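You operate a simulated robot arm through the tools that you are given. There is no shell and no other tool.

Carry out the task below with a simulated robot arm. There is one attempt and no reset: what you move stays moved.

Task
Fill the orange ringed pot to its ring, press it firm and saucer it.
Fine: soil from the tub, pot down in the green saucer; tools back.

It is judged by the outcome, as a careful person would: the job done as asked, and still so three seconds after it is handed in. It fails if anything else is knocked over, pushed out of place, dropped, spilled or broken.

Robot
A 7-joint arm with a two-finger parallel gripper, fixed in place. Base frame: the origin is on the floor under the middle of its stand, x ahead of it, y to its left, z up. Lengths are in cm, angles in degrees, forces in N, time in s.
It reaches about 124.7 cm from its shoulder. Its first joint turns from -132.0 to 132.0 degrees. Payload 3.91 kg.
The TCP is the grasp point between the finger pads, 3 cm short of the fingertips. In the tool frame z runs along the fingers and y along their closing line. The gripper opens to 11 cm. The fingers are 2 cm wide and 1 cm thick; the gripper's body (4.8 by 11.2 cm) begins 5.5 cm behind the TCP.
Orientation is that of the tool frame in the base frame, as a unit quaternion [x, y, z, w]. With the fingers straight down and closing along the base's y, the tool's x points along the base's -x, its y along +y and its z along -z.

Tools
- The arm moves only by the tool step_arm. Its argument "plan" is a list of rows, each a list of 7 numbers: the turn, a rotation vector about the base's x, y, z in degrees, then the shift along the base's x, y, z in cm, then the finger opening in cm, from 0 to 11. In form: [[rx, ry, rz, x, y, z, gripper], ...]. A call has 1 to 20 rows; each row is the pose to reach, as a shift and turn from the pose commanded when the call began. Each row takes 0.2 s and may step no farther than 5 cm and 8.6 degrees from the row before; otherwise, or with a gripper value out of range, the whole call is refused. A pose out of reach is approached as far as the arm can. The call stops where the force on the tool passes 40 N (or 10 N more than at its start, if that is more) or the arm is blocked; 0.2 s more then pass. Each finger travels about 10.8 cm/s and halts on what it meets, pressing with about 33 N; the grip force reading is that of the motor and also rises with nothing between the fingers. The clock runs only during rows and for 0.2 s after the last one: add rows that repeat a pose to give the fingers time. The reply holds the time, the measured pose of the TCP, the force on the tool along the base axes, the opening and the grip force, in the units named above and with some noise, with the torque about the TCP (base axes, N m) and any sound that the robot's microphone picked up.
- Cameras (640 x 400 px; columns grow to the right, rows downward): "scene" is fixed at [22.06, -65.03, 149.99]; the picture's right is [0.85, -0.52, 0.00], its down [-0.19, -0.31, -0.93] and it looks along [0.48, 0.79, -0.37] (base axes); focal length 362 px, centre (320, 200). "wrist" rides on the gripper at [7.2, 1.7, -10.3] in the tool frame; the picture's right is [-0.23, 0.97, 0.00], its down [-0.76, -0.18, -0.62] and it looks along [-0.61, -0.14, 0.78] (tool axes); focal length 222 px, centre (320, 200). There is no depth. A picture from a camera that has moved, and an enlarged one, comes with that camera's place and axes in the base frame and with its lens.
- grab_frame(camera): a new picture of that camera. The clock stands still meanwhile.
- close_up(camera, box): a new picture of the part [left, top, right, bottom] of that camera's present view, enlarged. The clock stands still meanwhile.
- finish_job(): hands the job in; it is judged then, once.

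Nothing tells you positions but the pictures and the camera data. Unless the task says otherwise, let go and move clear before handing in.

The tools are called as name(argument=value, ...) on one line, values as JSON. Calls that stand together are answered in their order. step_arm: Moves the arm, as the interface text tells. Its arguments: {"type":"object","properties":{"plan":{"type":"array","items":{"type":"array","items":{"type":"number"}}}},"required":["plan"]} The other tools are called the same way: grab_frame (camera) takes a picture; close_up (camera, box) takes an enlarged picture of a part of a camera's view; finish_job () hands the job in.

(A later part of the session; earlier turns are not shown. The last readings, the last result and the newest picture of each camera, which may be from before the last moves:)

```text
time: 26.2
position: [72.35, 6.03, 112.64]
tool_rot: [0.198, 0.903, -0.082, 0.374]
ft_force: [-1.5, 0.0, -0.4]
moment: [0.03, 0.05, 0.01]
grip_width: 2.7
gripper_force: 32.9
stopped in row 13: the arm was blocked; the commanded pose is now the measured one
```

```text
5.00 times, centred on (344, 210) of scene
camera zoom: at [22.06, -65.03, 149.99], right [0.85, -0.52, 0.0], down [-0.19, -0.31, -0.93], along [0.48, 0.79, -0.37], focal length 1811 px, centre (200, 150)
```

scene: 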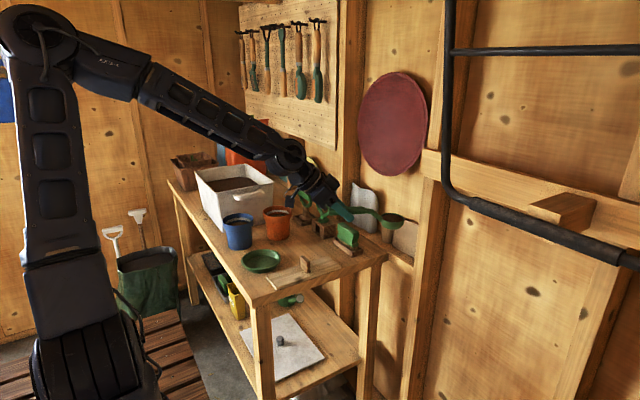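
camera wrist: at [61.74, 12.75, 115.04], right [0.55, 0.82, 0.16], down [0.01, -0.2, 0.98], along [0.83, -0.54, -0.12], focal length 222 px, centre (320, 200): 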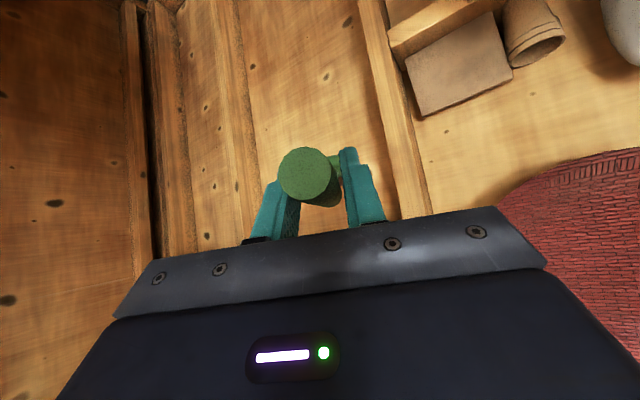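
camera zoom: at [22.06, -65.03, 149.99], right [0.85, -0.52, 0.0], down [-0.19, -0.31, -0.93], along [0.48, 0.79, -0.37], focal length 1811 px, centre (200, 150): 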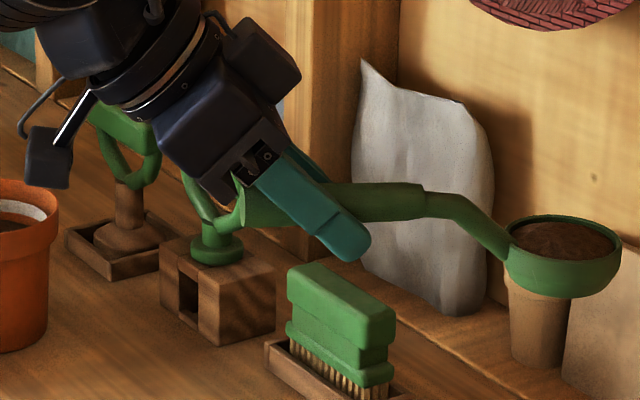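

Nothing was disturbed, and I can now see the scoop is loaded with soil almost to its rim. The arm changed posture and swung to heading −25°, so I'll bring it back gently to the known pose above the scoop's home.

step_arm(plan=[[0, 0, 3, -1, 2, 0, 0], [0, 0, 6.5, -2.2, 4.5, 0, 0], [0, 0, 10, -3.4, 7, 0, 0], [0, 0, 13.5, -4.6, 9.5, 0, 0], [0, 0, 17, -5.8, 12, 0, 0], [0, 0, 20.5, -7, 14.5, 0, 0], [0, 0, 24.7, -8.2, 16.9, 0, 0], [0, 0, 24.7, -8.2, 16.9, 0, 0]])

grab_frame(camera="scene")

close_up(camera="scene", box=[220, 160, 348, 240])

```text
time: 28.0
position: [64.21, 23.25, 112.83]
tool_rot: [-0.003, 0.924, 0.001, 0.383]
ft_force: [0.5, 0.6, -1.0]
moment: [0.01, 0.07, -0.05]
grip_width: 2.72
gripper_force: 32.5
```

```text
taken
```

scene: 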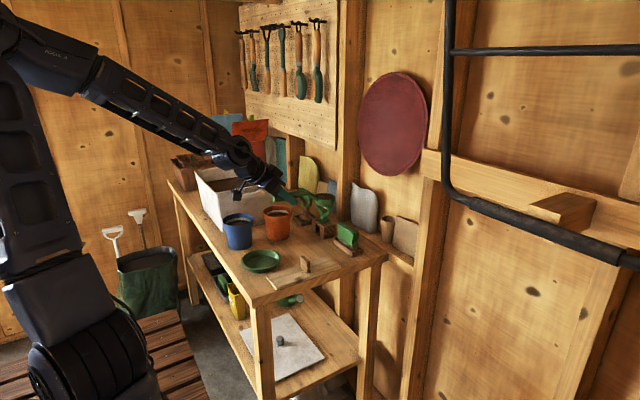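

```text
5.00 times, centred on (284, 200) of scene
camera zoom: at [22.06, -65.03, 149.99], right [0.85, -0.52, 0.0], down [-0.19, -0.31, -0.93], along [0.48, 0.79, -0.37], focal length 1811 px, centre (500, 200)
```

zoom: 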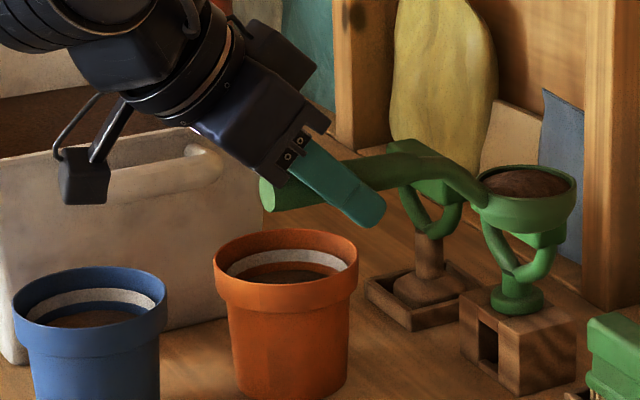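

The arm is back in its good posture with the scoop full and level. I'll approach the pot with the scoop heading about 20° from +x, keeping the gripper clear of the blue pot and the bowl over the orange pot.

step_arm(plan=[[0, 0, 2, -0.3, 2, 0, 0], [0, 0, 5, -0.6, 5, 0, 0], [0, 0, 8, -0.9, 8, 0, 0], [0, 0, 11, -1.2, 11, -1, 0], [0, 0, 14, -1.5, 14, -2, 0], [0, 0, 17, -1.9, 17, -3, 0], [0, 0, 20, -2.3, 20, -4, 0], [0, 0, 20, -2.3, 21.2, -4.8, 0], [0, 0, 20, -2.3, 21.2, -4.8, 0]])

grab_frame(camera="scene")

close_up(camera="scene", box=[200, 160, 328, 240])

grab_frame(camera="wrist")

```text
time: 30.0
position: [61.88, 44.27, 107.96]
tool_rot: [-0.162, 0.91, 0.067, 0.377]
ft_force: [-0.3, 0.7, -1.3]
moment: [-0.01, 0.1, 0.0]
grip_width: 2.72
gripper_force: 33.2
```

```text
taken
```

scene: 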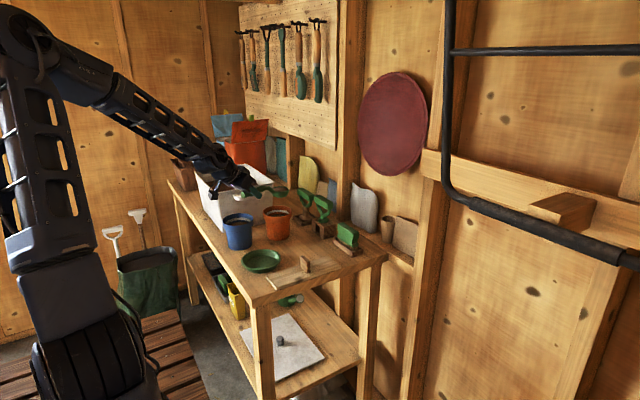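

```text
5.00 times, centred on (264, 200) of scene
camera zoom: at [22.06, -65.03, 149.99], right [0.85, -0.52, 0.0], down [-0.19, -0.31, -0.93], along [0.48, 0.79, -0.37], focal length 1811 px, centre (600, 200)
```

zoom: 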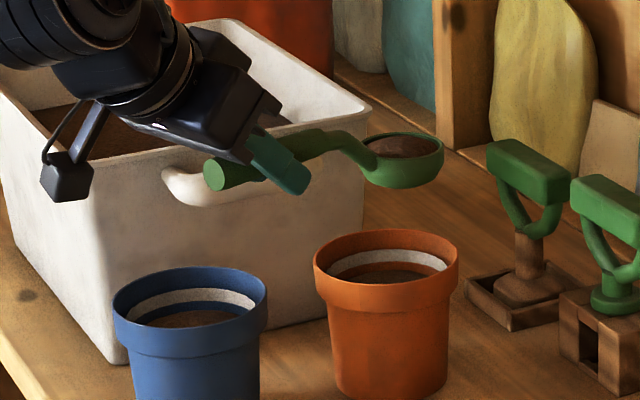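

```text
taken
camera wrist: at [49.51, 41.65, 110.19], right [-0.19, 0.97, 0.16], down [0.15, -0.13, 0.98], along [0.97, 0.21, -0.12], focal length 222 px, centre (320, 200)
```

wrist: 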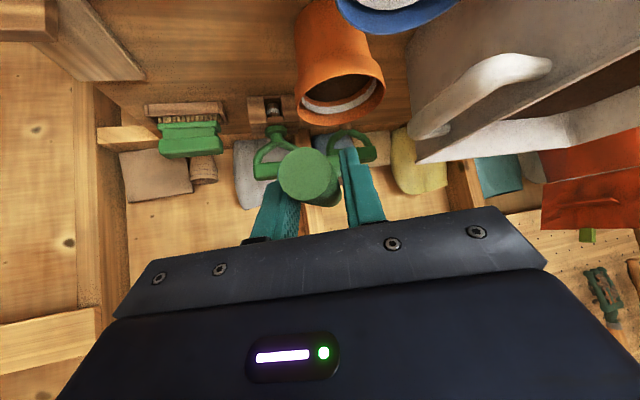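

The scoop is full and hangs right over the orange pot. I'll lower a little and begin rolling about the handle, checking that the arm tracks.

step_arm(plan=[[0, 0, 0, 0, 0.2, -2.5, 0], [0, 0, 0, 0, 0.2, -5, 0], [6.58, 2.39, 0, 0, 0.2, -5, 0], [13.16, 4.79, 0, 0, 0.2, -5, 0], [19.74, 7.18, 0, 0, 0.2, -5, 0], [26.32, 9.58, 0, 0, 0.2, -5, 0], [32.9, 11.97, 0, 0, 0.2, -5, 0], [32.9, 11.97, 0, 0, 0.2, -5, 0]])

close_up(camera="scene", box=[200, 160, 328, 240])

grab_frame(camera="scene")

```text
time: 31.8
position: [62.07, 44.5, 102.83]
tool_rot: [-0.041, 0.887, 0.339, 0.312]
ft_force: [0.4, -0.1, -1.5]
moment: [-0.04, 0.1, -0.02]
grip_width: 2.72
gripper_force: 32.8
```

```text
5.00 times, centred on (264, 200) of scene
camera zoom: at [22.06, -65.03, 149.99], right [0.85, -0.52, 0.0], down [-0.19, -0.31, -0.93], along [0.48, 0.79, -0.37], focal length 1811 px, centre (600, 200)
```

zoom: 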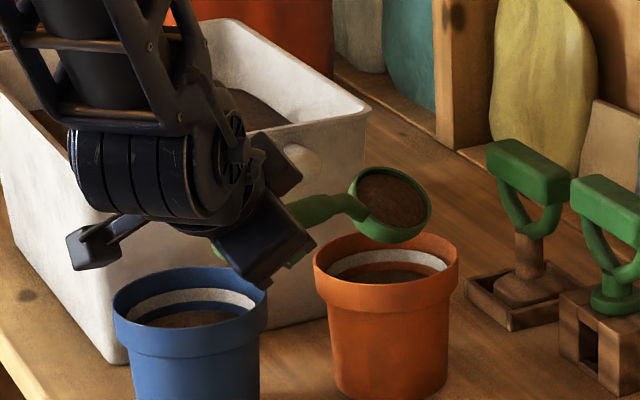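

```text
taken
```

scene: 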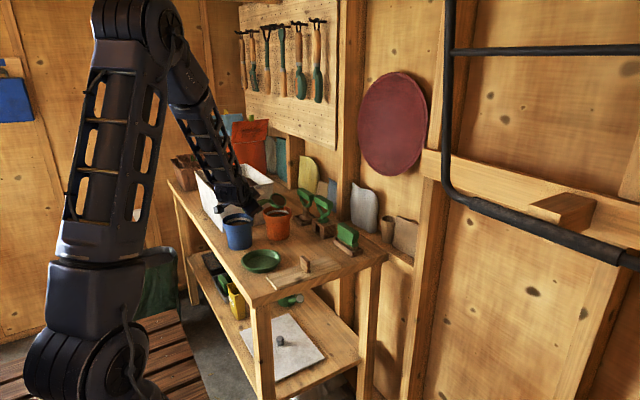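

The roll tracks well and the bowl stays over the pot. I'll continue rolling in stages.

step_arm(plan=[[7.05, 2.57, 0, 0, 0, 0, 0], [14.1, 5.13, 0, 0, 0, 0, 0], [21.15, 7.7, 0, 0, 0, 0, 0], [28.2, 10.26, 0, 0, 0, 0, 0], [28.2, 10.26, 0, 0, 0, 0, 0]])

close_up(camera="scene", box=[200, 160, 328, 240])

grab_frame(camera="wrist")

```text
time: 33.0
position: [61.91, 44.52, 102.9]
tool_rot: [0.067, 0.802, 0.546, 0.233]
ft_force: [-0.1, 0.2, -1.1]
moment: [-0.05, 0.08, 0.03]
grip_width: 2.7
gripper_force: 33.1
```

```text
5.00 times, centred on (264, 200) of scene
camera zoom: at [22.06, -65.03, 149.99], right [0.85, -0.52, 0.0], down [-0.19, -0.31, -0.93], along [0.48, 0.79, -0.37], focal length 1811 px, centre (600, 200)
```

zoom: 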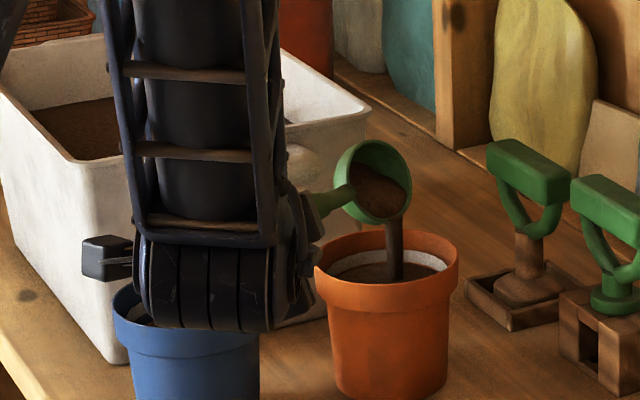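

```text
taken
camera wrist: at [50.63, 39.02, 105.4], right [0.06, 0.3, 0.95], down [0.42, -0.87, 0.25], along [0.9, 0.39, -0.18], focal length 222 px, centre (320, 200)
```

wrist: 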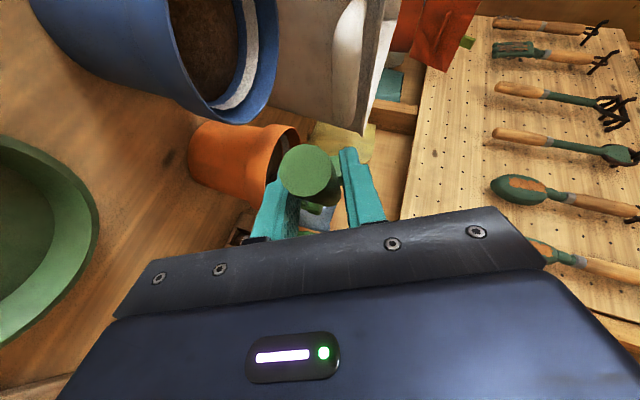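

Soil is streaming into the orange pot cleanly. I'll keep rolling to empty the bowl.

step_arm(plan=[[5.64, 2.05, 0, 0, 0, 0, 0], [11.28, 4.1, 0, 0, 0, 0, 0], [16.92, 6.16, 0, 0, 0, 0, 0], [22.56, 8.21, 0, 0, 0, 0, 0], [22.56, 8.21, 0, 0, 0, 0, 0], [22.56, 8.21, 0, 0, 0, 0, 0], [22.56, 8.21, 0, 0, 0, 0, 0]])

close_up(camera="scene", box=[200, 160, 328, 240])

grab_frame(camera="scene")

```text
time: 34.6
position: [61.9, 44.52, 102.98]
tool_rot: [0.149, 0.694, 0.687, 0.158]
ft_force: [0.1, 0.0, -0.5]
moment: [-0.01, 0.04, -0.03]
grip_width: 2.7
gripper_force: 33.1
```

```text
5.00 times, centred on (264, 200) of scene
camera zoom: at [22.06, -65.03, 149.99], right [0.85, -0.52, 0.0], down [-0.19, -0.31, -0.93], along [0.48, 0.79, -0.37], focal length 1811 px, centre (600, 200)
```

zoom: 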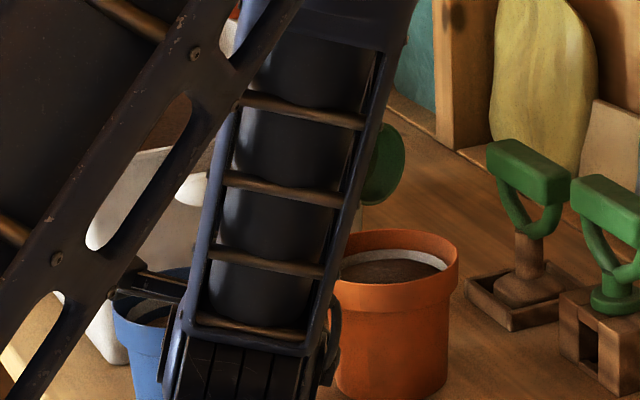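

```text
taken
```

scene: 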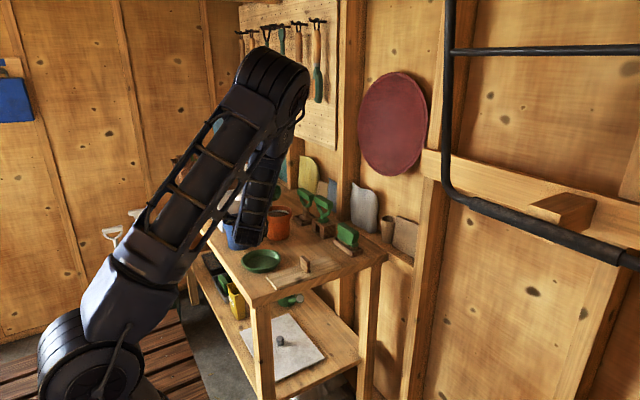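

step_arm(plan=[[5.64, 2.05, 0, 0, 0, 0, 0], [11.28, 4.1, 0, 0, 0, 0, 0], [16.92, 6.16, 0, 0, 0, 0, 0], [16.92, 6.16, 0, 0, 0, 0, 0], [16.92, 6.16, 0, 0, 0, 0, 0]])

close_up(camera="scene", box=[250, 160, 330, 210])

grab_frame(camera="wrist")

```text
time: 35.8
position: [62.08, 44.51, 102.96]
tool_rot: [0.207, 0.594, 0.772, 0.096]
ft_force: [-0.7, 0.2, -0.4]
moment: [-0.09, 0.05, 0.03]
grip_width: 2.71
gripper_force: 33.2
```

```text
8.00 times, centred on (290, 185) of scene
camera zoom: at [22.06, -65.03, 149.99], right [0.85, -0.52, 0.0], down [-0.19, -0.31, -0.93], along [0.48, 0.79, -0.37], focal length 2897 px, centre (560, 320)
```

zoom: 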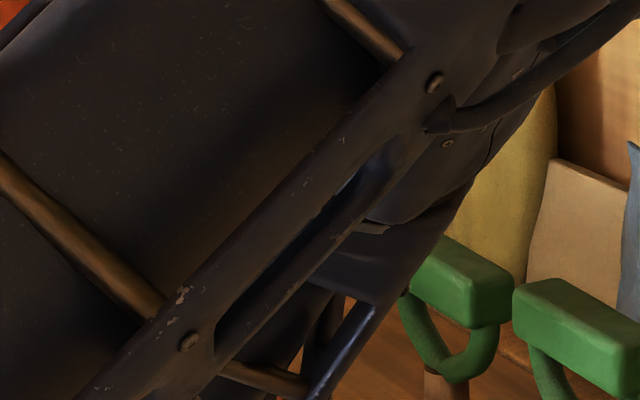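

```text
taken
camera wrist: at [51.12, 37.83, 103.93], right [0.3, -0.36, 0.88], down [0.39, -0.8, -0.46], along [0.87, 0.49, -0.1], focal length 222 px, centre (320, 200)
```

wrist: 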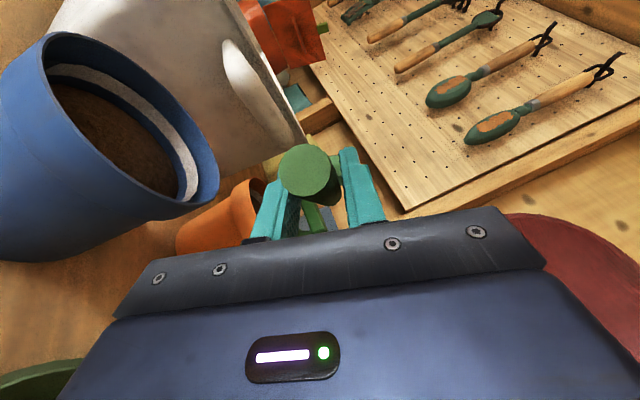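

The bowl should be empty. I'll roll back to level along the same path and look at the pot.

step_arm(plan=[[-7.18, -2.613, 0, 0, 0, 0, 0], [-14.36, -5.226, 0, 0, 0, 0, 0], [-21.54, -7.839, 0, 0, 0, 0, 0], [-28.72, -10.452, 0, 0, 0, 0, 0], [-35.9, -13.065, 0, 0, 0, 0, 0], [-43.08, -15.678, 0, 0, 0, 0, 0], [-50.26, -18.291, 0, 0, 0, 0, 0], [-57.44, -20.904, 0, 0, 0, 0, 0], [-64.62, -23.517, 0, 0, 0, 0, 0], [-71.8, -26.13, 0, 0, 0, 0, 0], [-78.98, -28.743, 0, 0, 0, 0, 0], [-86.16, -31.356, 0, 0, 0, 1, 0], [-93.34, -33.969, 0, 0, 0, 3, 0], [-100.6, -36.6, 0, 0, 0, 5, 0], [-100.6, -36.6, 0, 0, 0, 5, 0]])

close_up(camera="scene", box=[200, 160, 328, 240])

close_up(camera="scene", box=[258, 200, 298, 225])

close_up(camera="wrist", box=[240, 0, 440, 140])

```text
time: 39.2
position: [72.76, 31.9, 107.87]
tool_rot: [-0.056, 0.922, 0.022, 0.382]
ft_force: [-0.4, 0.5, 0.2]
moment: [-0.01, 0.07, 0.01]
grip_width: 2.72
gripper_force: 33.6
stopped in row 15: the arm was blocked; the commanded pose is now the measured one
```

```text
5.00 times, centred on (264, 200) of scene
camera zoom: at [22.06, -65.03, 149.99], right [0.85, -0.52, 0.0], down [-0.19, -0.31, -0.93], along [0.48, 0.79, -0.37], focal length 1811 px, centre (600, 200)
```

zoom: 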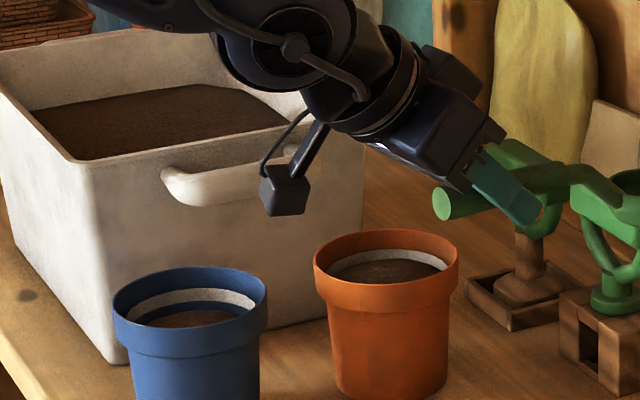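

```text
16.00 times, centred on (278, 212) of scene
camera zoom: at [22.06, -65.03, 149.99], right [0.85, -0.52, 0.0], down [-0.19, -0.31, -0.93], along [0.48, 0.79, -0.37], focal length 5794 px, centre (992, 0)
```

zoom: 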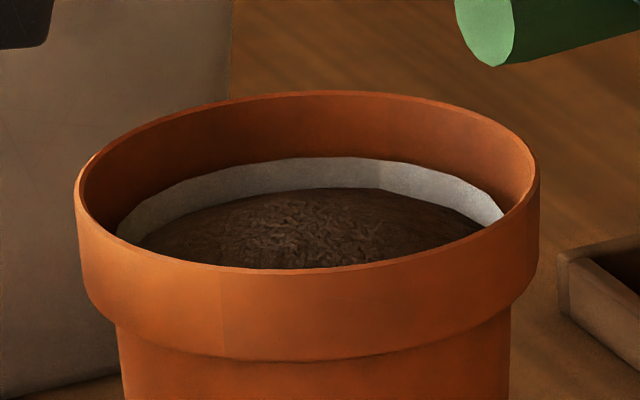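

```text
2.86 times, centred on (340, 70) of wrist
camera zoom: at [60.11, 32.16, 110.19], right [0.04, 0.99, 0.16], down [0.12, -0.16, 0.98], along [0.99, -0.02, -0.12], focal length 635 px, centre (263, 571)
```

zoom: 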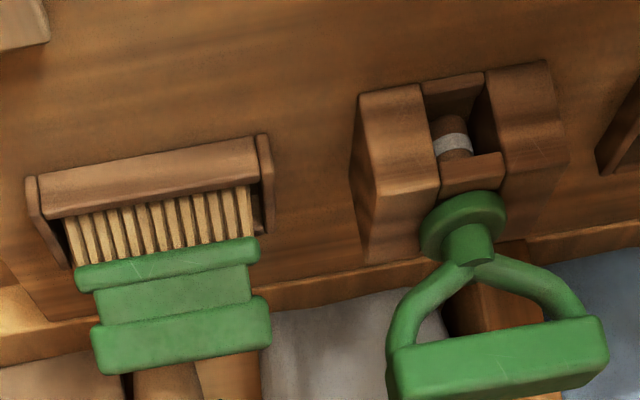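

One scoop brought the soil up into the ring's lower half, loose and mounded, and nothing spilled. The arm drifted again on the way back, so I'll check its posture and surroundings.

grab_frame(camera="scene")

close_up(camera="scene", box=[270, 160, 398, 240])

```text
taken
```

scene: 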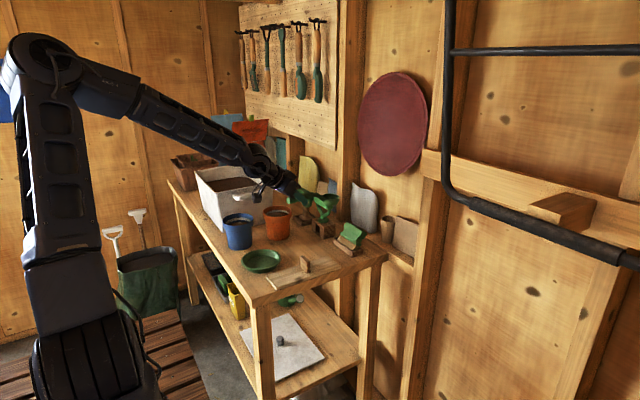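

```text
5.00 times, centred on (334, 200) of scene
camera zoom: at [22.06, -65.03, 149.99], right [0.85, -0.52, 0.0], down [-0.19, -0.31, -0.93], along [0.48, 0.79, -0.37], focal length 1811 px, centre (250, 200)
```

zoom: 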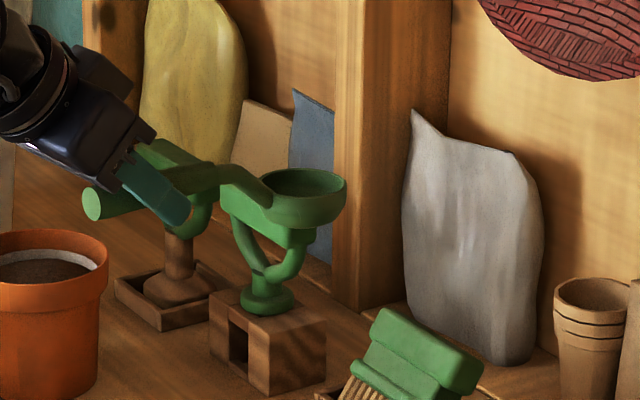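

close_up(camera="scene", box=[316, 210, 380, 250])

grab_frame(camera="wrist")

```text
10.00 times, centred on (348, 230) of scene
camera zoom: at [22.06, -65.03, 149.99], right [0.85, -0.52, 0.0], down [-0.19, -0.31, -0.93], along [0.48, 0.79, -0.37], focal length 3621 px, centre (40, -100)
```

zoom: 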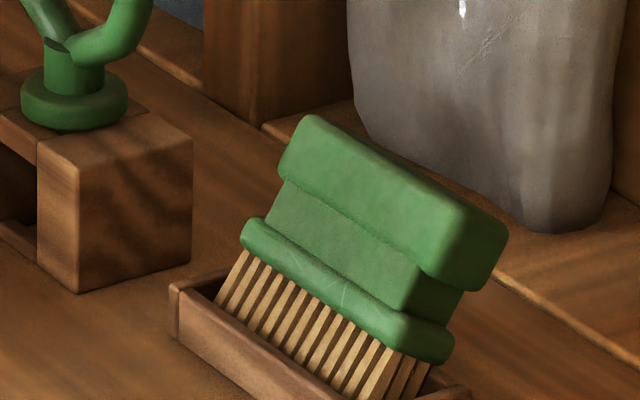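

```text
taken
camera wrist: at [60.11, 32.16, 110.19], right [0.04, 0.99, 0.16], down [0.12, -0.16, 0.98], along [0.99, -0.02, -0.12], focal length 222 px, centre (320, 200)
```

wrist: 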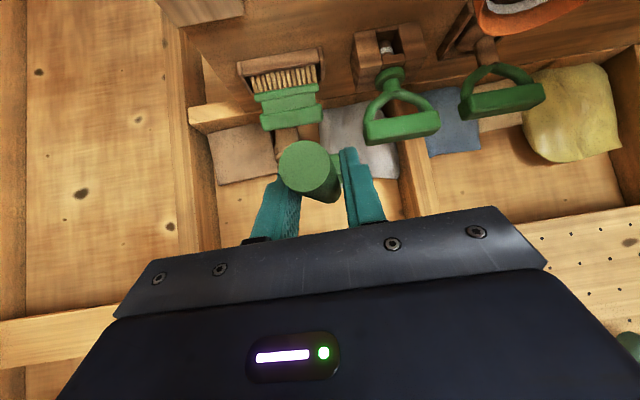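

The earlier drift nudged the brush, which now leans in its tray. I'll stand it upright again later. The tray, dibber and tamper look unmoved. For now I'll lift clear and take the empty scoop back above its rest.

step_arm(plan=[[0, 0, 0, 0, 0, 3, 0], [0, 0, 0, 0, 0, 6, 0], [0, 0, -1, -2, -2, 7, 0], [0, 0, -3, -4.5, -4, 7, 0], [0, 0, -5, -7, -6.5, 7, 0], [0, 0, -7, -9.3, -9.2, 7, 0], [0, 0, -7, -9.3, -9.2, 4, 0], [0, 0, -7, -9.3, -9.2, 0, 0], [0, 0, -7, -9.3, -9.2, 0, 0]])

close_up(camera="scene", box=[230, 180, 358, 260])

grab_frame(camera="scene")

```text
time: 41.2
position: [63.28, 22.84, 107.84]
tool_rot: [-0.001, 0.924, 0.0, 0.382]
ft_force: [0.0, -0.3, -0.7]
moment: [0.04, 0.06, 0.01]
grip_width: 2.7
gripper_force: 32.3
```

```text
5.00 times, centred on (294, 220) of scene
camera zoom: at [22.06, -65.03, 149.99], right [0.85, -0.52, 0.0], down [-0.19, -0.31, -0.93], along [0.48, 0.79, -0.37], focal length 1811 px, centre (450, 100)
```

zoom: 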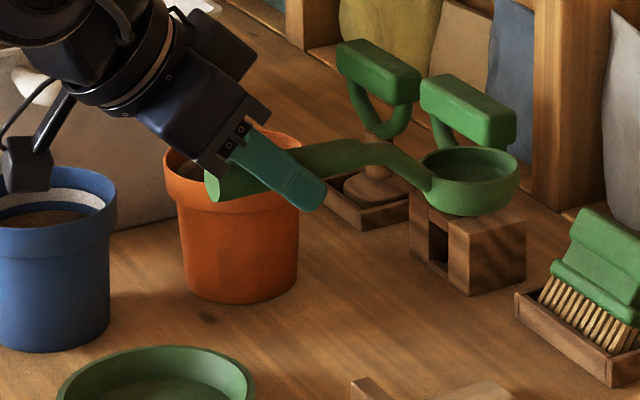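

```text
taken
```

scene: 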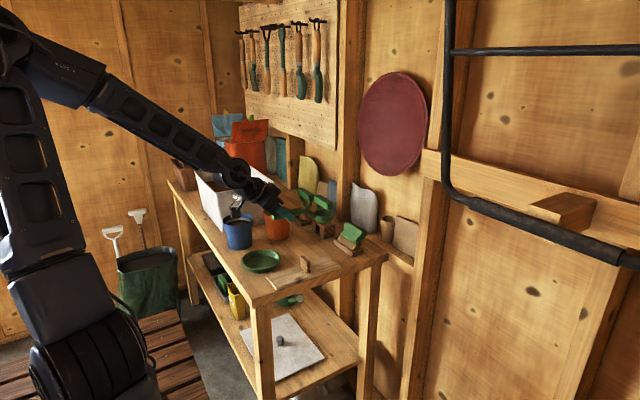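

The scoop has crept about 0.8 cm along the fingers, so I'll allow for that. I'll lower it toward its rest.

step_arm(plan=[[0, -0.5, 0, 0, 0, -4, 0], [0, -1, 0, 0, 0, -8, 0], [0, -1.5, 0, 0, 0, -11, 0], [0, -1.5, 0, 0, 0, -13.5, 0], [0, -1.5, 0, 0, 0, -14.8, 0], [0, -1.5, 0, 0, 0, -14.8, 0]])

close_up(camera="scene", box=[235, 230, 345, 300])

grab_frame(camera="wrist")

```text
time: 42.6
position: [63.37, 22.99, 93.13]
tool_rot: [-0.001, 0.919, 0.0, 0.394]
ft_force: [0.0, -1.5, -0.4]
moment: [0.02, 0.07, -0.02]
grip_width: 2.73
gripper_force: 33.1
```

```text
5.71 times, centred on (290, 265) of scene
camera zoom: at [22.06, -65.03, 149.99], right [0.85, -0.52, 0.0], down [-0.19, -0.31, -0.93], along [0.48, 0.79, -0.37], focal length 2069 px, centre (491, -171)
```

zoom: 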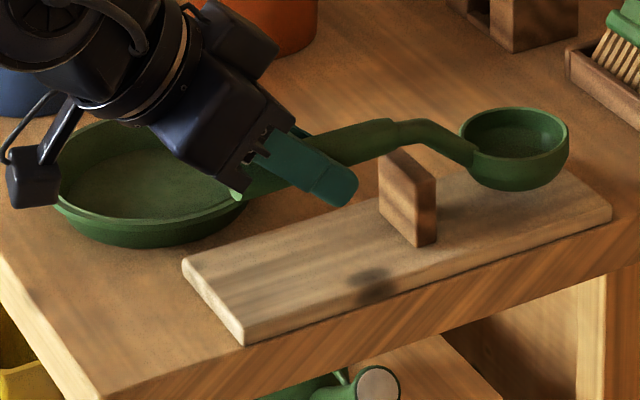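

```text
taken
camera wrist: at [50.83, 24.66, 95.03], right [0.16, 0.97, 0.16], down [0.07, -0.18, 0.98], along [0.98, -0.14, -0.1], focal length 222 px, centre (320, 200)
```

wrist: 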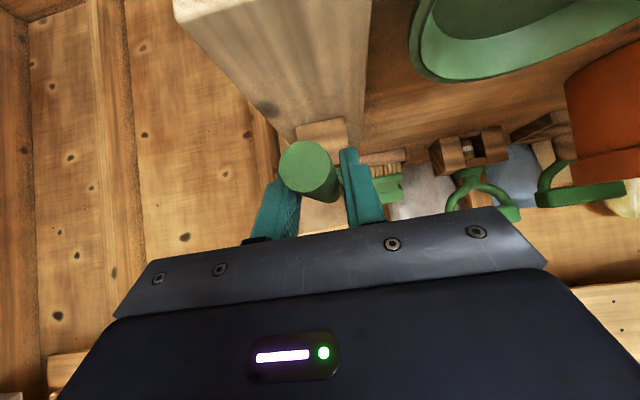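

step_arm(plan=[[0, 0, 0, 0, -0.2, -0.5, 0], [0, 0, 0, 0, -0.2, -1.0, 0], [0, 0, 0, 0, -0.2, -1.2, 0], [0, 0, 0, 0, -0.2, -1.2, 0]])

close_up(camera="scene", box=[235, 230, 345, 300])

```text
time: 43.6
position: [63.28, 22.79, 91.89]
tool_rot: [0.0, 0.919, -0.001, 0.394]
ft_force: [0.9, 0.5, -1.0]
moment: [0.01, 0.07, 0.02]
grip_width: 2.72
gripper_force: 33.5
```

```text
5.71 times, centred on (290, 265) of scene
camera zoom: at [22.06, -65.03, 149.99], right [0.85, -0.52, 0.0], down [-0.19, -0.31, -0.93], along [0.48, 0.79, -0.37], focal length 2069 px, centre (491, -171)
```

zoom: 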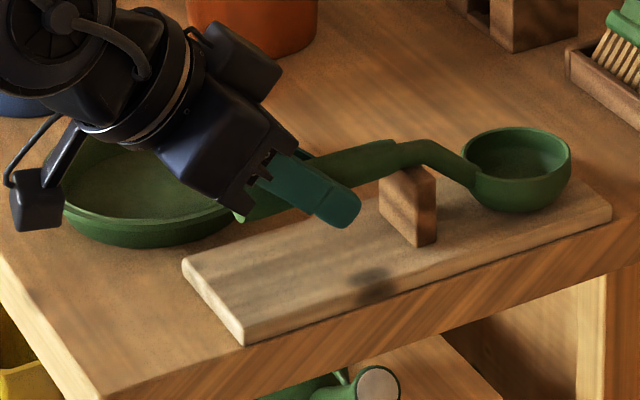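

step_arm(plan=[[0, 0, 0, -0.1, 0, -0.1, 0], [0, 0, 0, -0.1, 0, -0.2, 0], [0, 0, 0, -0.1, 0, -0.2, 0]])

```text
time: 44.4
position: [63.38, 22.85, 91.7]
tool_rot: [0.0, 0.919, 0.0, 0.394]
ft_force: [4.0, -3.3, 14.0]
moment: [-0.05, -1.07, -0.3]
grip_width: 2.71
gripper_force: 33.0
```

It's in contact with the rest. I'll ease off the pressure and open the fingers slowly.

step_arm(plan=[[0, 0, 0, 0, 0, 0.1, 0], [0, 0, 0, 0, 0, 0.1, 2.8], [0, 0, 0, 0, 0, 0.1, 3.5], [0, 0, 0, 0, 0, 0.1, 5], [0, 0, 0, 0, 0, 0.1, 6], [0, 0, 0, 0, 0, 0.1, 6]])

close_up(camera="scene", box=[235, 230, 345, 300])

grab_frame(camera="wrist")

```text
time: 45.8
position: [63.38, 22.76, 91.72]
tool_rot: [-0.001, 0.919, 0.0, 0.394]
ft_force: [-0.4, -0.1, -0.3]
moment: [0.0, 0.01, -0.03]
grip_width: 5.99
gripper_force: 0.1
```

```text
5.71 times, centred on (290, 265) of scene
camera zoom: at [22.06, -65.03, 149.99], right [0.85, -0.52, 0.0], down [-0.19, -0.31, -0.93], along [0.48, 0.79, -0.37], focal length 2069 px, centre (491, -171)
```

zoom: 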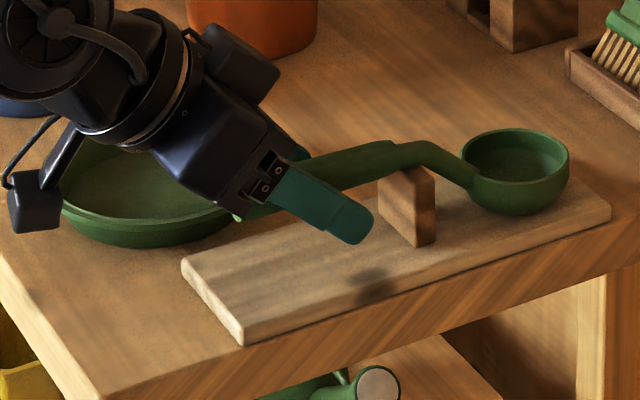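

```text
taken
camera wrist: at [50.74, 24.48, 93.72], right [0.16, 0.97, 0.16], down [0.07, -0.18, 0.98], along [0.98, -0.14, -0.1], focal length 222 px, centre (320, 200)
```

wrist: 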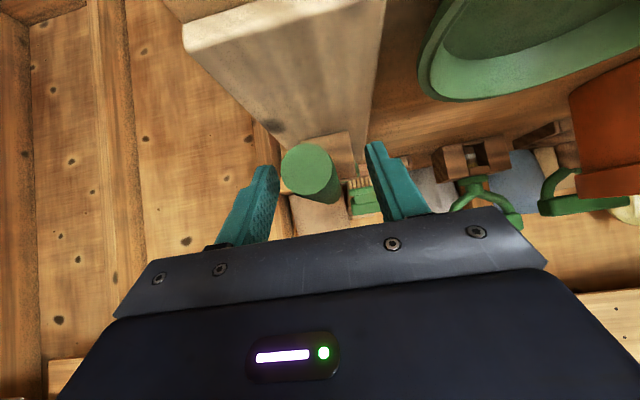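

The scoop is back on its rest. I'll retreat upward, straighten the gripper, and get a view of the brush, the tampers and the pot.

step_arm(plan=[[0, 0, 0, 0, 0, 3, 6], [0, 0, 0, 0, 0, 8, 6], [0, 7, 0, 1, 1, 12, 6], [0, 14, 0, 2.5, 2, 15, 6], [0, 21, 0, 4.5, 3, 18, 6], [0, 28, 0, 6.5, 4, 20, 6], [0, 35, 0, 8.5, 5, 21, 6], [0, 42, 0, 10.5, 6, 22, 6], [0, 46.4, 0, 11.5, 7, 22, 6], [0, 46.4, 0, 11.5, 7, 22, 6]])

grab_frame(camera="wrist")

close_up(camera="wrist", box=[200, 80, 424, 220])

close_up(camera="scene", box=[290, 180, 386, 260])

```text
time: 48.0
position: [74.83, 29.78, 113.75]
tool_rot: [-0.001, 1.0, -0.001, 0.0]
ft_force: [0.7, -0.3, 0.9]
moment: [0.0, 0.01, 0.0]
grip_width: 5.99
gripper_force: 0.1
```

```text
taken
camera wrist: at [67.5, 31.55, 124.22], right [0.23, 0.97, 0.0], down [0.76, -0.18, 0.62], along [0.61, -0.14, -0.78], focal length 222 px, centre (320, 200)
```

wrist: 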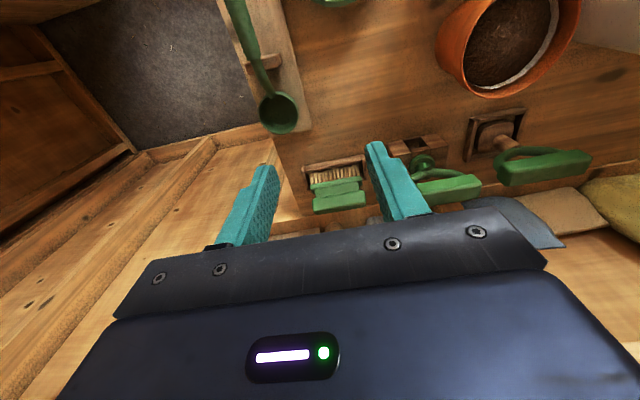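

```text
2.86 times, centred on (312, 150) of wrist
camera zoom: at [67.5, 31.55, 124.22], right [0.23, 0.97, 0.0], down [0.76, -0.18, 0.62], along [0.61, -0.14, -0.78], focal length 635 px, centre (343, 343)
```

zoom: 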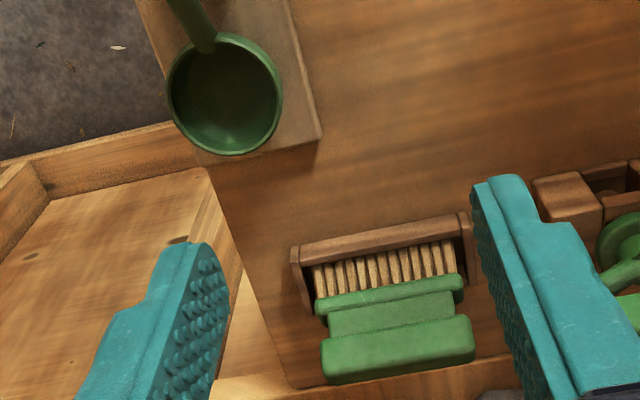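

```text
5.00 times, centred on (338, 220) of scene
camera zoom: at [22.06, -65.03, 149.99], right [0.85, -0.52, 0.0], down [-0.19, -0.31, -0.93], along [0.48, 0.79, -0.37], focal length 1811 px, centre (230, 100)
```

zoom: 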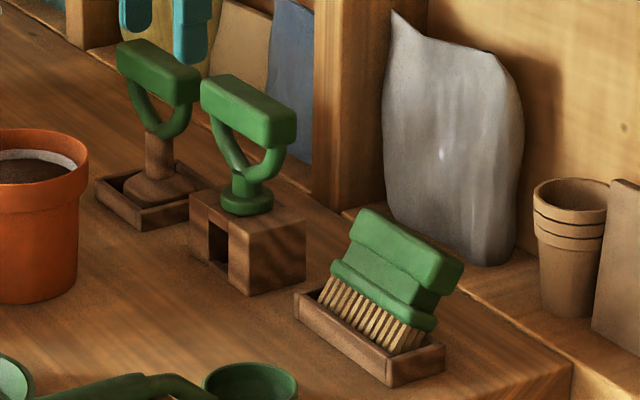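

close_up(camera="scene", box=[336, 212, 392, 262])

close_up(camera="wrist", box=[290, 150, 380, 215])

close_up(camera="wrist", box=[440, 90, 610, 200])

close_up(camera="wrist", box=[420, 0, 600, 110])

```text
8.00 times, centred on (364, 237) of scene
camera zoom: at [22.06, -65.03, 149.99], right [0.85, -0.52, 0.0], down [-0.19, -0.31, -0.93], along [0.48, 0.79, -0.37], focal length 2897 px, centre (-32, -96)
```

zoom: 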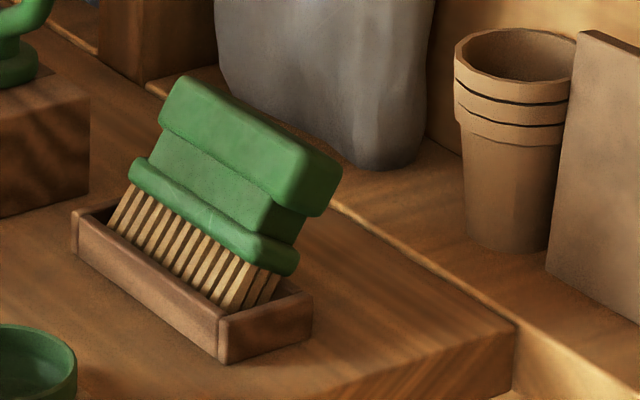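

```text
6.15 times, centred on (335, 182) of wrist
camera zoom: at [67.5, 31.55, 124.22], right [0.23, 0.97, 0.0], down [0.76, -0.18, 0.62], along [0.61, -0.14, -0.78], focal length 1367 px, centre (228, 308)
```

zoom: 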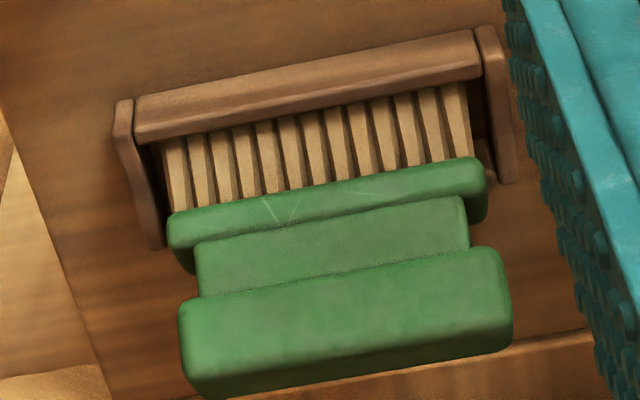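

```text
3.64 times, centred on (525, 145) of wrist
camera zoom: at [67.5, 31.55, 124.22], right [0.23, 0.97, 0.0], down [0.76, -0.18, 0.62], along [0.61, -0.14, -0.78], focal length 808 px, centre (-426, 400)
```

zoom: 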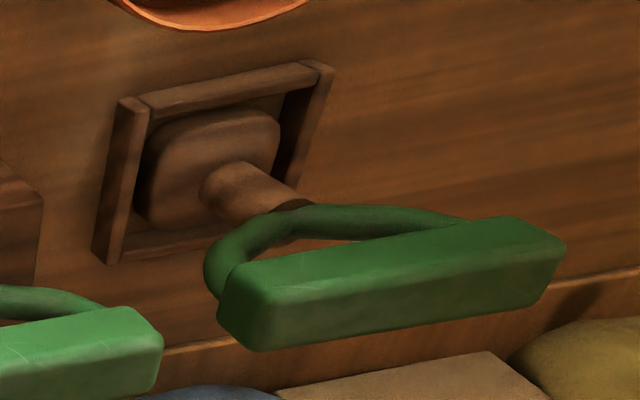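

```text
3.56 times, centred on (510, 55) of wrist
camera zoom: at [67.5, 31.55, 124.22], right [0.23, 0.97, 0.0], down [0.76, -0.18, 0.62], along [0.61, -0.14, -0.78], focal length 790 px, centre (-356, 716)
```

zoom: 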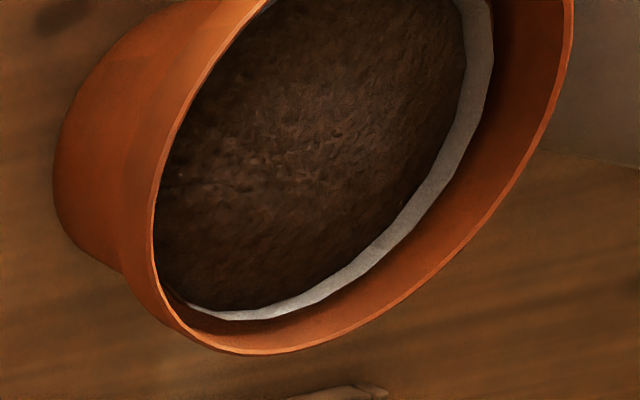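

The brush leans about 40° toward +x. I'll turn the gripper 90°, so the fingers close along x, and use them to guide it back upright. I'll rotate at height first and check that the arm tracks.

step_arm(plan=[[0, 0, 7, 0, 0, 0, 6], [0, 0, 15, 0, 0, 0, 6], [0, 0, 23, 0, 0, 0, 6], [0, 0, 31, 0, 0, 0, 6], [0, 0, 39, 0, 0, 0, 6], [0, 0, 45, 0, 0, 0, 6]])

```text
time: 49.4
position: [74.75, 29.79, 113.73]
tool_rot: [-0.384, 0.923, -0.001, 0.0]
ft_force: [0.3, 0.1, -0.4]
moment: [0.0, -0.01, 0.01]
grip_width: 6.0
gripper_force: 0.1
```

step_arm(plan=[[0, 0, 8, 0, 0, 0, 6], [0, 0, 16, 0, 0, 0, 6], [0, 0, 24, 0, 0, 0, 6], [0, 0, 32, 0, 0, 0, 6], [0, 0, 40, 0, 0, 0, 6], [0, 0, 45, 0, 0, 0, 6]])

grab_frame(camera="scene")

grab_frame(camera="wrist")

```text
time: 50.8
position: [74.72, 29.79, 113.69]
tool_rot: [0.709, -0.706, 0.001, 0.0]
ft_force: [-0.7, 0.0, -0.5]
moment: [-0.01, -0.01, 0.01]
grip_width: 6.0
gripper_force: 0.1
```

```text
taken
```

scene: 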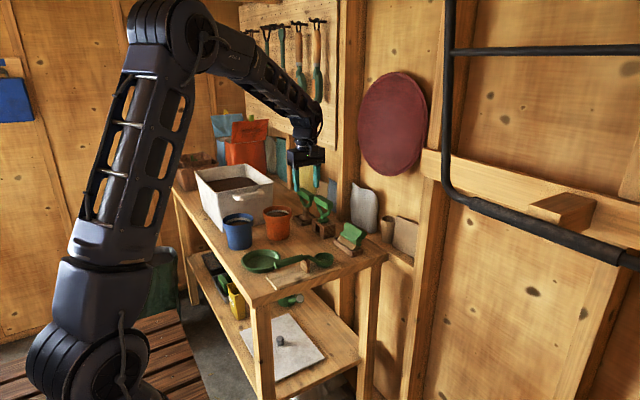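

```text
taken
camera wrist: at [73.02, 22.46, 124.17], right [-0.97, 0.23, 0.0], down [0.18, 0.76, 0.62], along [0.14, 0.61, -0.78], focal length 222 px, centre (320, 200)
```

wrist: 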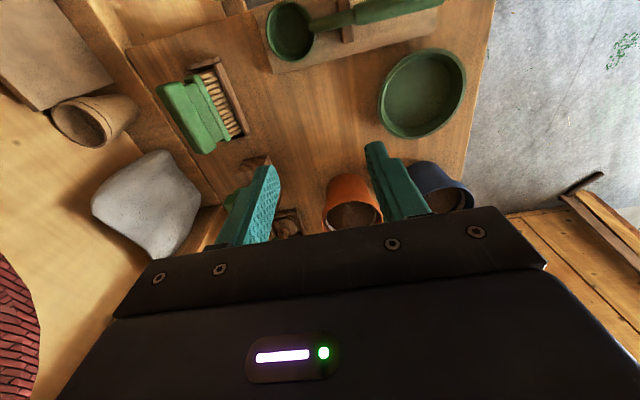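

step_arm(plan=[[0, 0, 0, 4.5, -0.2, 0, 8], [0, 0, 0, 9, -0.4, 0, 10], [0, 0, 0, 13.5, -0.6, -1, 11], [0, 0, 0, 17.5, -0.8, -3, 11], [0, 0, 0, 19.3, -0.8, -6, 11], [0, 0, 0, 19.3, -0.8, -9, 11], [0, 0, 0, 19.3, -0.8, -9, 11]])

grab_frame(camera="wrist")

close_up(camera="scene", box=[290, 160, 418, 260])

```text
time: 52.4
position: [94.12, 28.73, 104.75]
tool_rot: [-0.707, 0.707, -0.001, 0.0]
ft_force: [0.0, -0.3, -0.4]
moment: [0.0, 0.01, 0.01]
grip_width: 10.99
gripper_force: 0.1
```

```text
taken
camera wrist: at [92.29, 21.52, 115.18], right [-0.97, 0.23, 0.0], down [0.18, 0.76, 0.62], along [0.14, 0.61, -0.78], focal length 222 px, centre (320, 200)
```

wrist: 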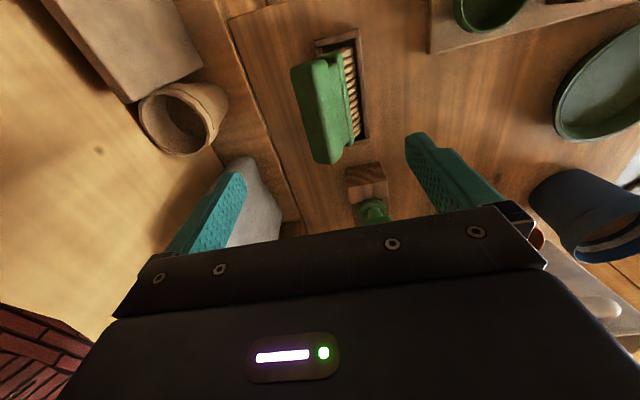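

```text
4.00 times, centred on (354, 210) of scene
camera zoom: at [22.06, -65.03, 149.99], right [0.85, -0.52, 0.0], down [-0.19, -0.31, -0.93], along [0.48, 0.79, -0.37], focal length 1448 px, centre (184, 160)
```

zoom: 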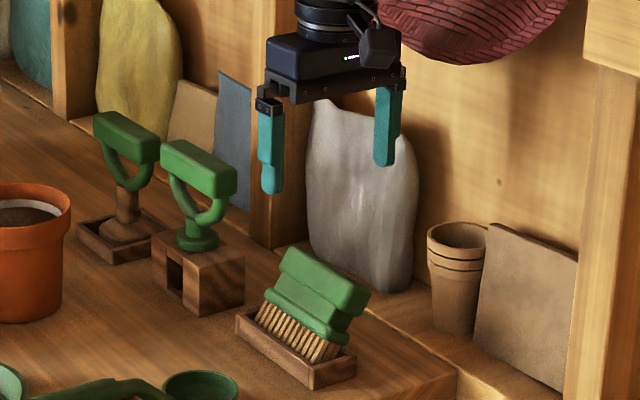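

close_up(camera="wrist", box=[270, 25, 390, 175])

close_up(camera="scene", box=[345, 215, 385, 260])

```text
2.67 times, centred on (330, 100) of wrist
camera zoom: at [92.29, 21.52, 115.18], right [-0.97, 0.23, 0.0], down [0.18, 0.76, 0.62], along [0.14, 0.61, -0.78], focal length 592 px, centre (293, 467)
```

zoom: 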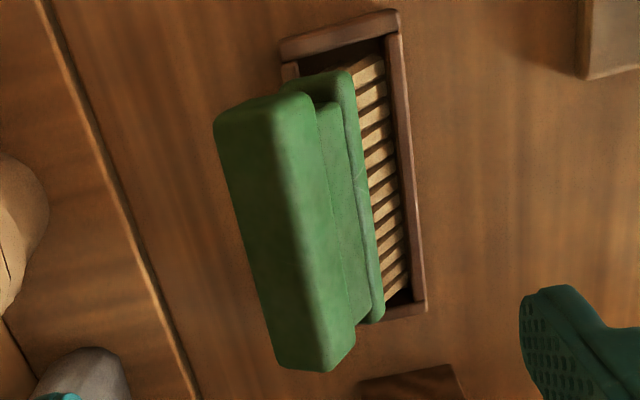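

```text
8.89 times, centred on (365, 238) of scene
camera zoom: at [22.06, -65.03, 149.99], right [0.85, -0.52, 0.0], down [-0.19, -0.31, -0.93], along [0.48, 0.79, -0.37], focal length 3219 px, centre (-80, -133)
```

zoom: 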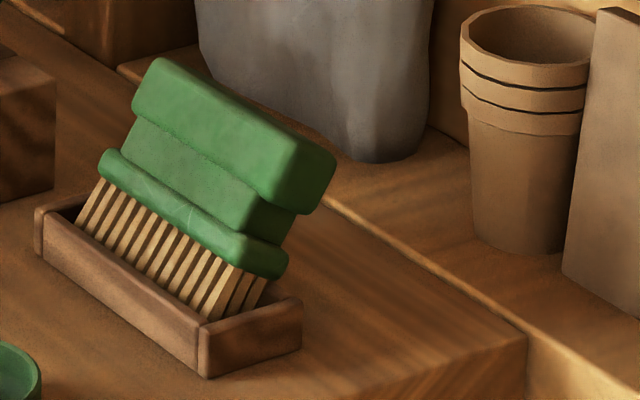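

With better triangulation, the lean is about 27° and the top block about 2.7 cm thick, standing near x≈90.5 when upright. I'll lower the open fingers around it without touching.

step_arm(plan=[[0, 0, 0, -0.8, 0.2, -4, 11], [0, 0, 0, -0.8, 0.2, -8, 11], [0, 0, 0, -0.8, 0.2, -11, 11], [0, 0, 0, -0.8, 0.2, -12.7, 11], [0, 0, 0, -0.8, 0.2, -12.7, 11]])

close_up(camera="scene", box=[310, 190, 406, 260])

grab_frame(camera="wrist")

```text
time: 53.6
position: [93.24, 29.26, 91.92]
tool_rot: [-0.707, 0.708, 0.0, 0.001]
ft_force: [0.6, -0.6, 0.0]
moment: [0.04, 0.03, 0.01]
grip_width: 10.99
gripper_force: 0.1
```

```text
5.71 times, centred on (358, 225) of scene
camera zoom: at [22.06, -65.03, 149.99], right [0.85, -0.52, 0.0], down [-0.19, -0.31, -0.93], along [0.48, 0.79, -0.37], focal length 2069 px, centre (103, 57)
```

zoom: 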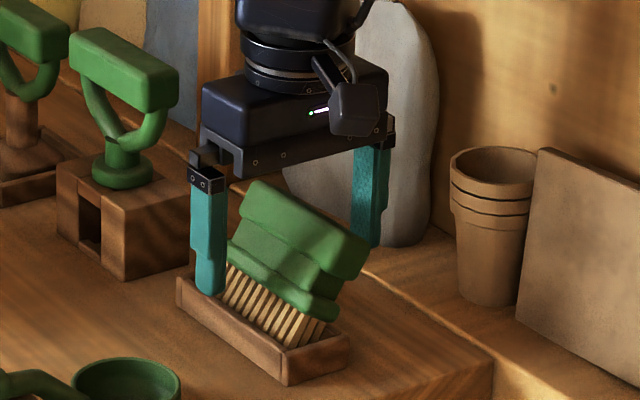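

```text
taken
camera wrist: at [91.52, 21.9, 102.5], right [-0.97, 0.23, 0.0], down [0.18, 0.76, 0.62], along [0.14, 0.61, -0.78], focal length 222 px, centre (320, 200)
```

wrist: 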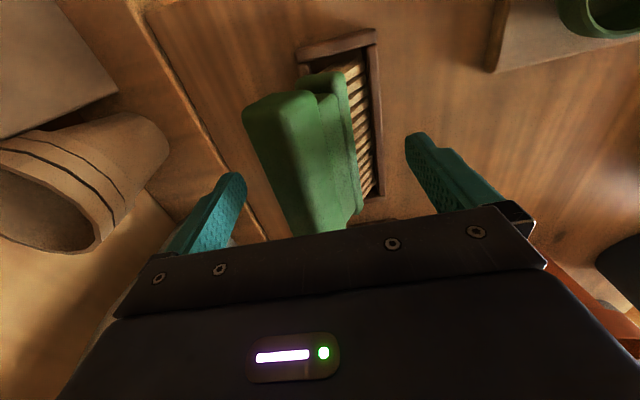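

The fingers straddle the brush with clearance. I'll close slowly while shifting so the +x finger pushes the brush upright.

step_arm(plan=[[0, 0, 0, 0, -0.2, 0, 9], [0, 0, 0, -0.5, -0.2, 0, 7.8], [0, 0, 0, -1.0, -0.2, 0, 6.8], [0, 0, 0, -1.4, -0.2, 0, 6.0], [0, 0, 0, -1.8, -0.2, 0, 5.2], [0, 0, 0, -1.8, -0.2, 0, 5.2]])

close_up(camera="scene", box=[310, 190, 406, 260])

```text
time: 55.0
position: [91.35, 28.99, 91.97]
tool_rot: [0.707, -0.707, 0.0, 0.0]
ft_force: [-0.4, 0.3, 0.0]
moment: [-0.02, 0.01, -0.02]
grip_width: 5.19
gripper_force: 0.1
```

```text
5.71 times, centred on (358, 225) of scene
camera zoom: at [22.06, -65.03, 149.99], right [0.85, -0.52, 0.0], down [-0.19, -0.31, -0.93], along [0.48, 0.79, -0.37], focal length 2069 px, centre (103, 57)
```

zoom: 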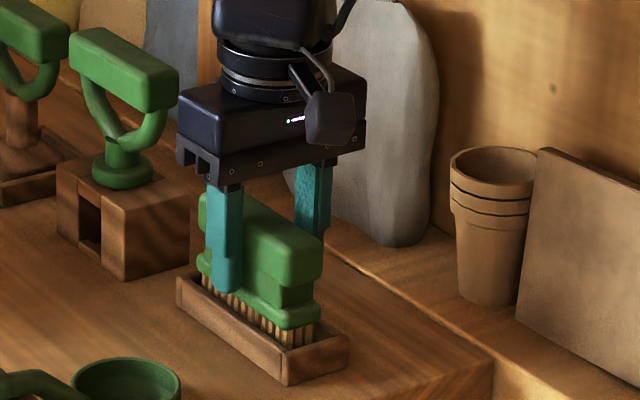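

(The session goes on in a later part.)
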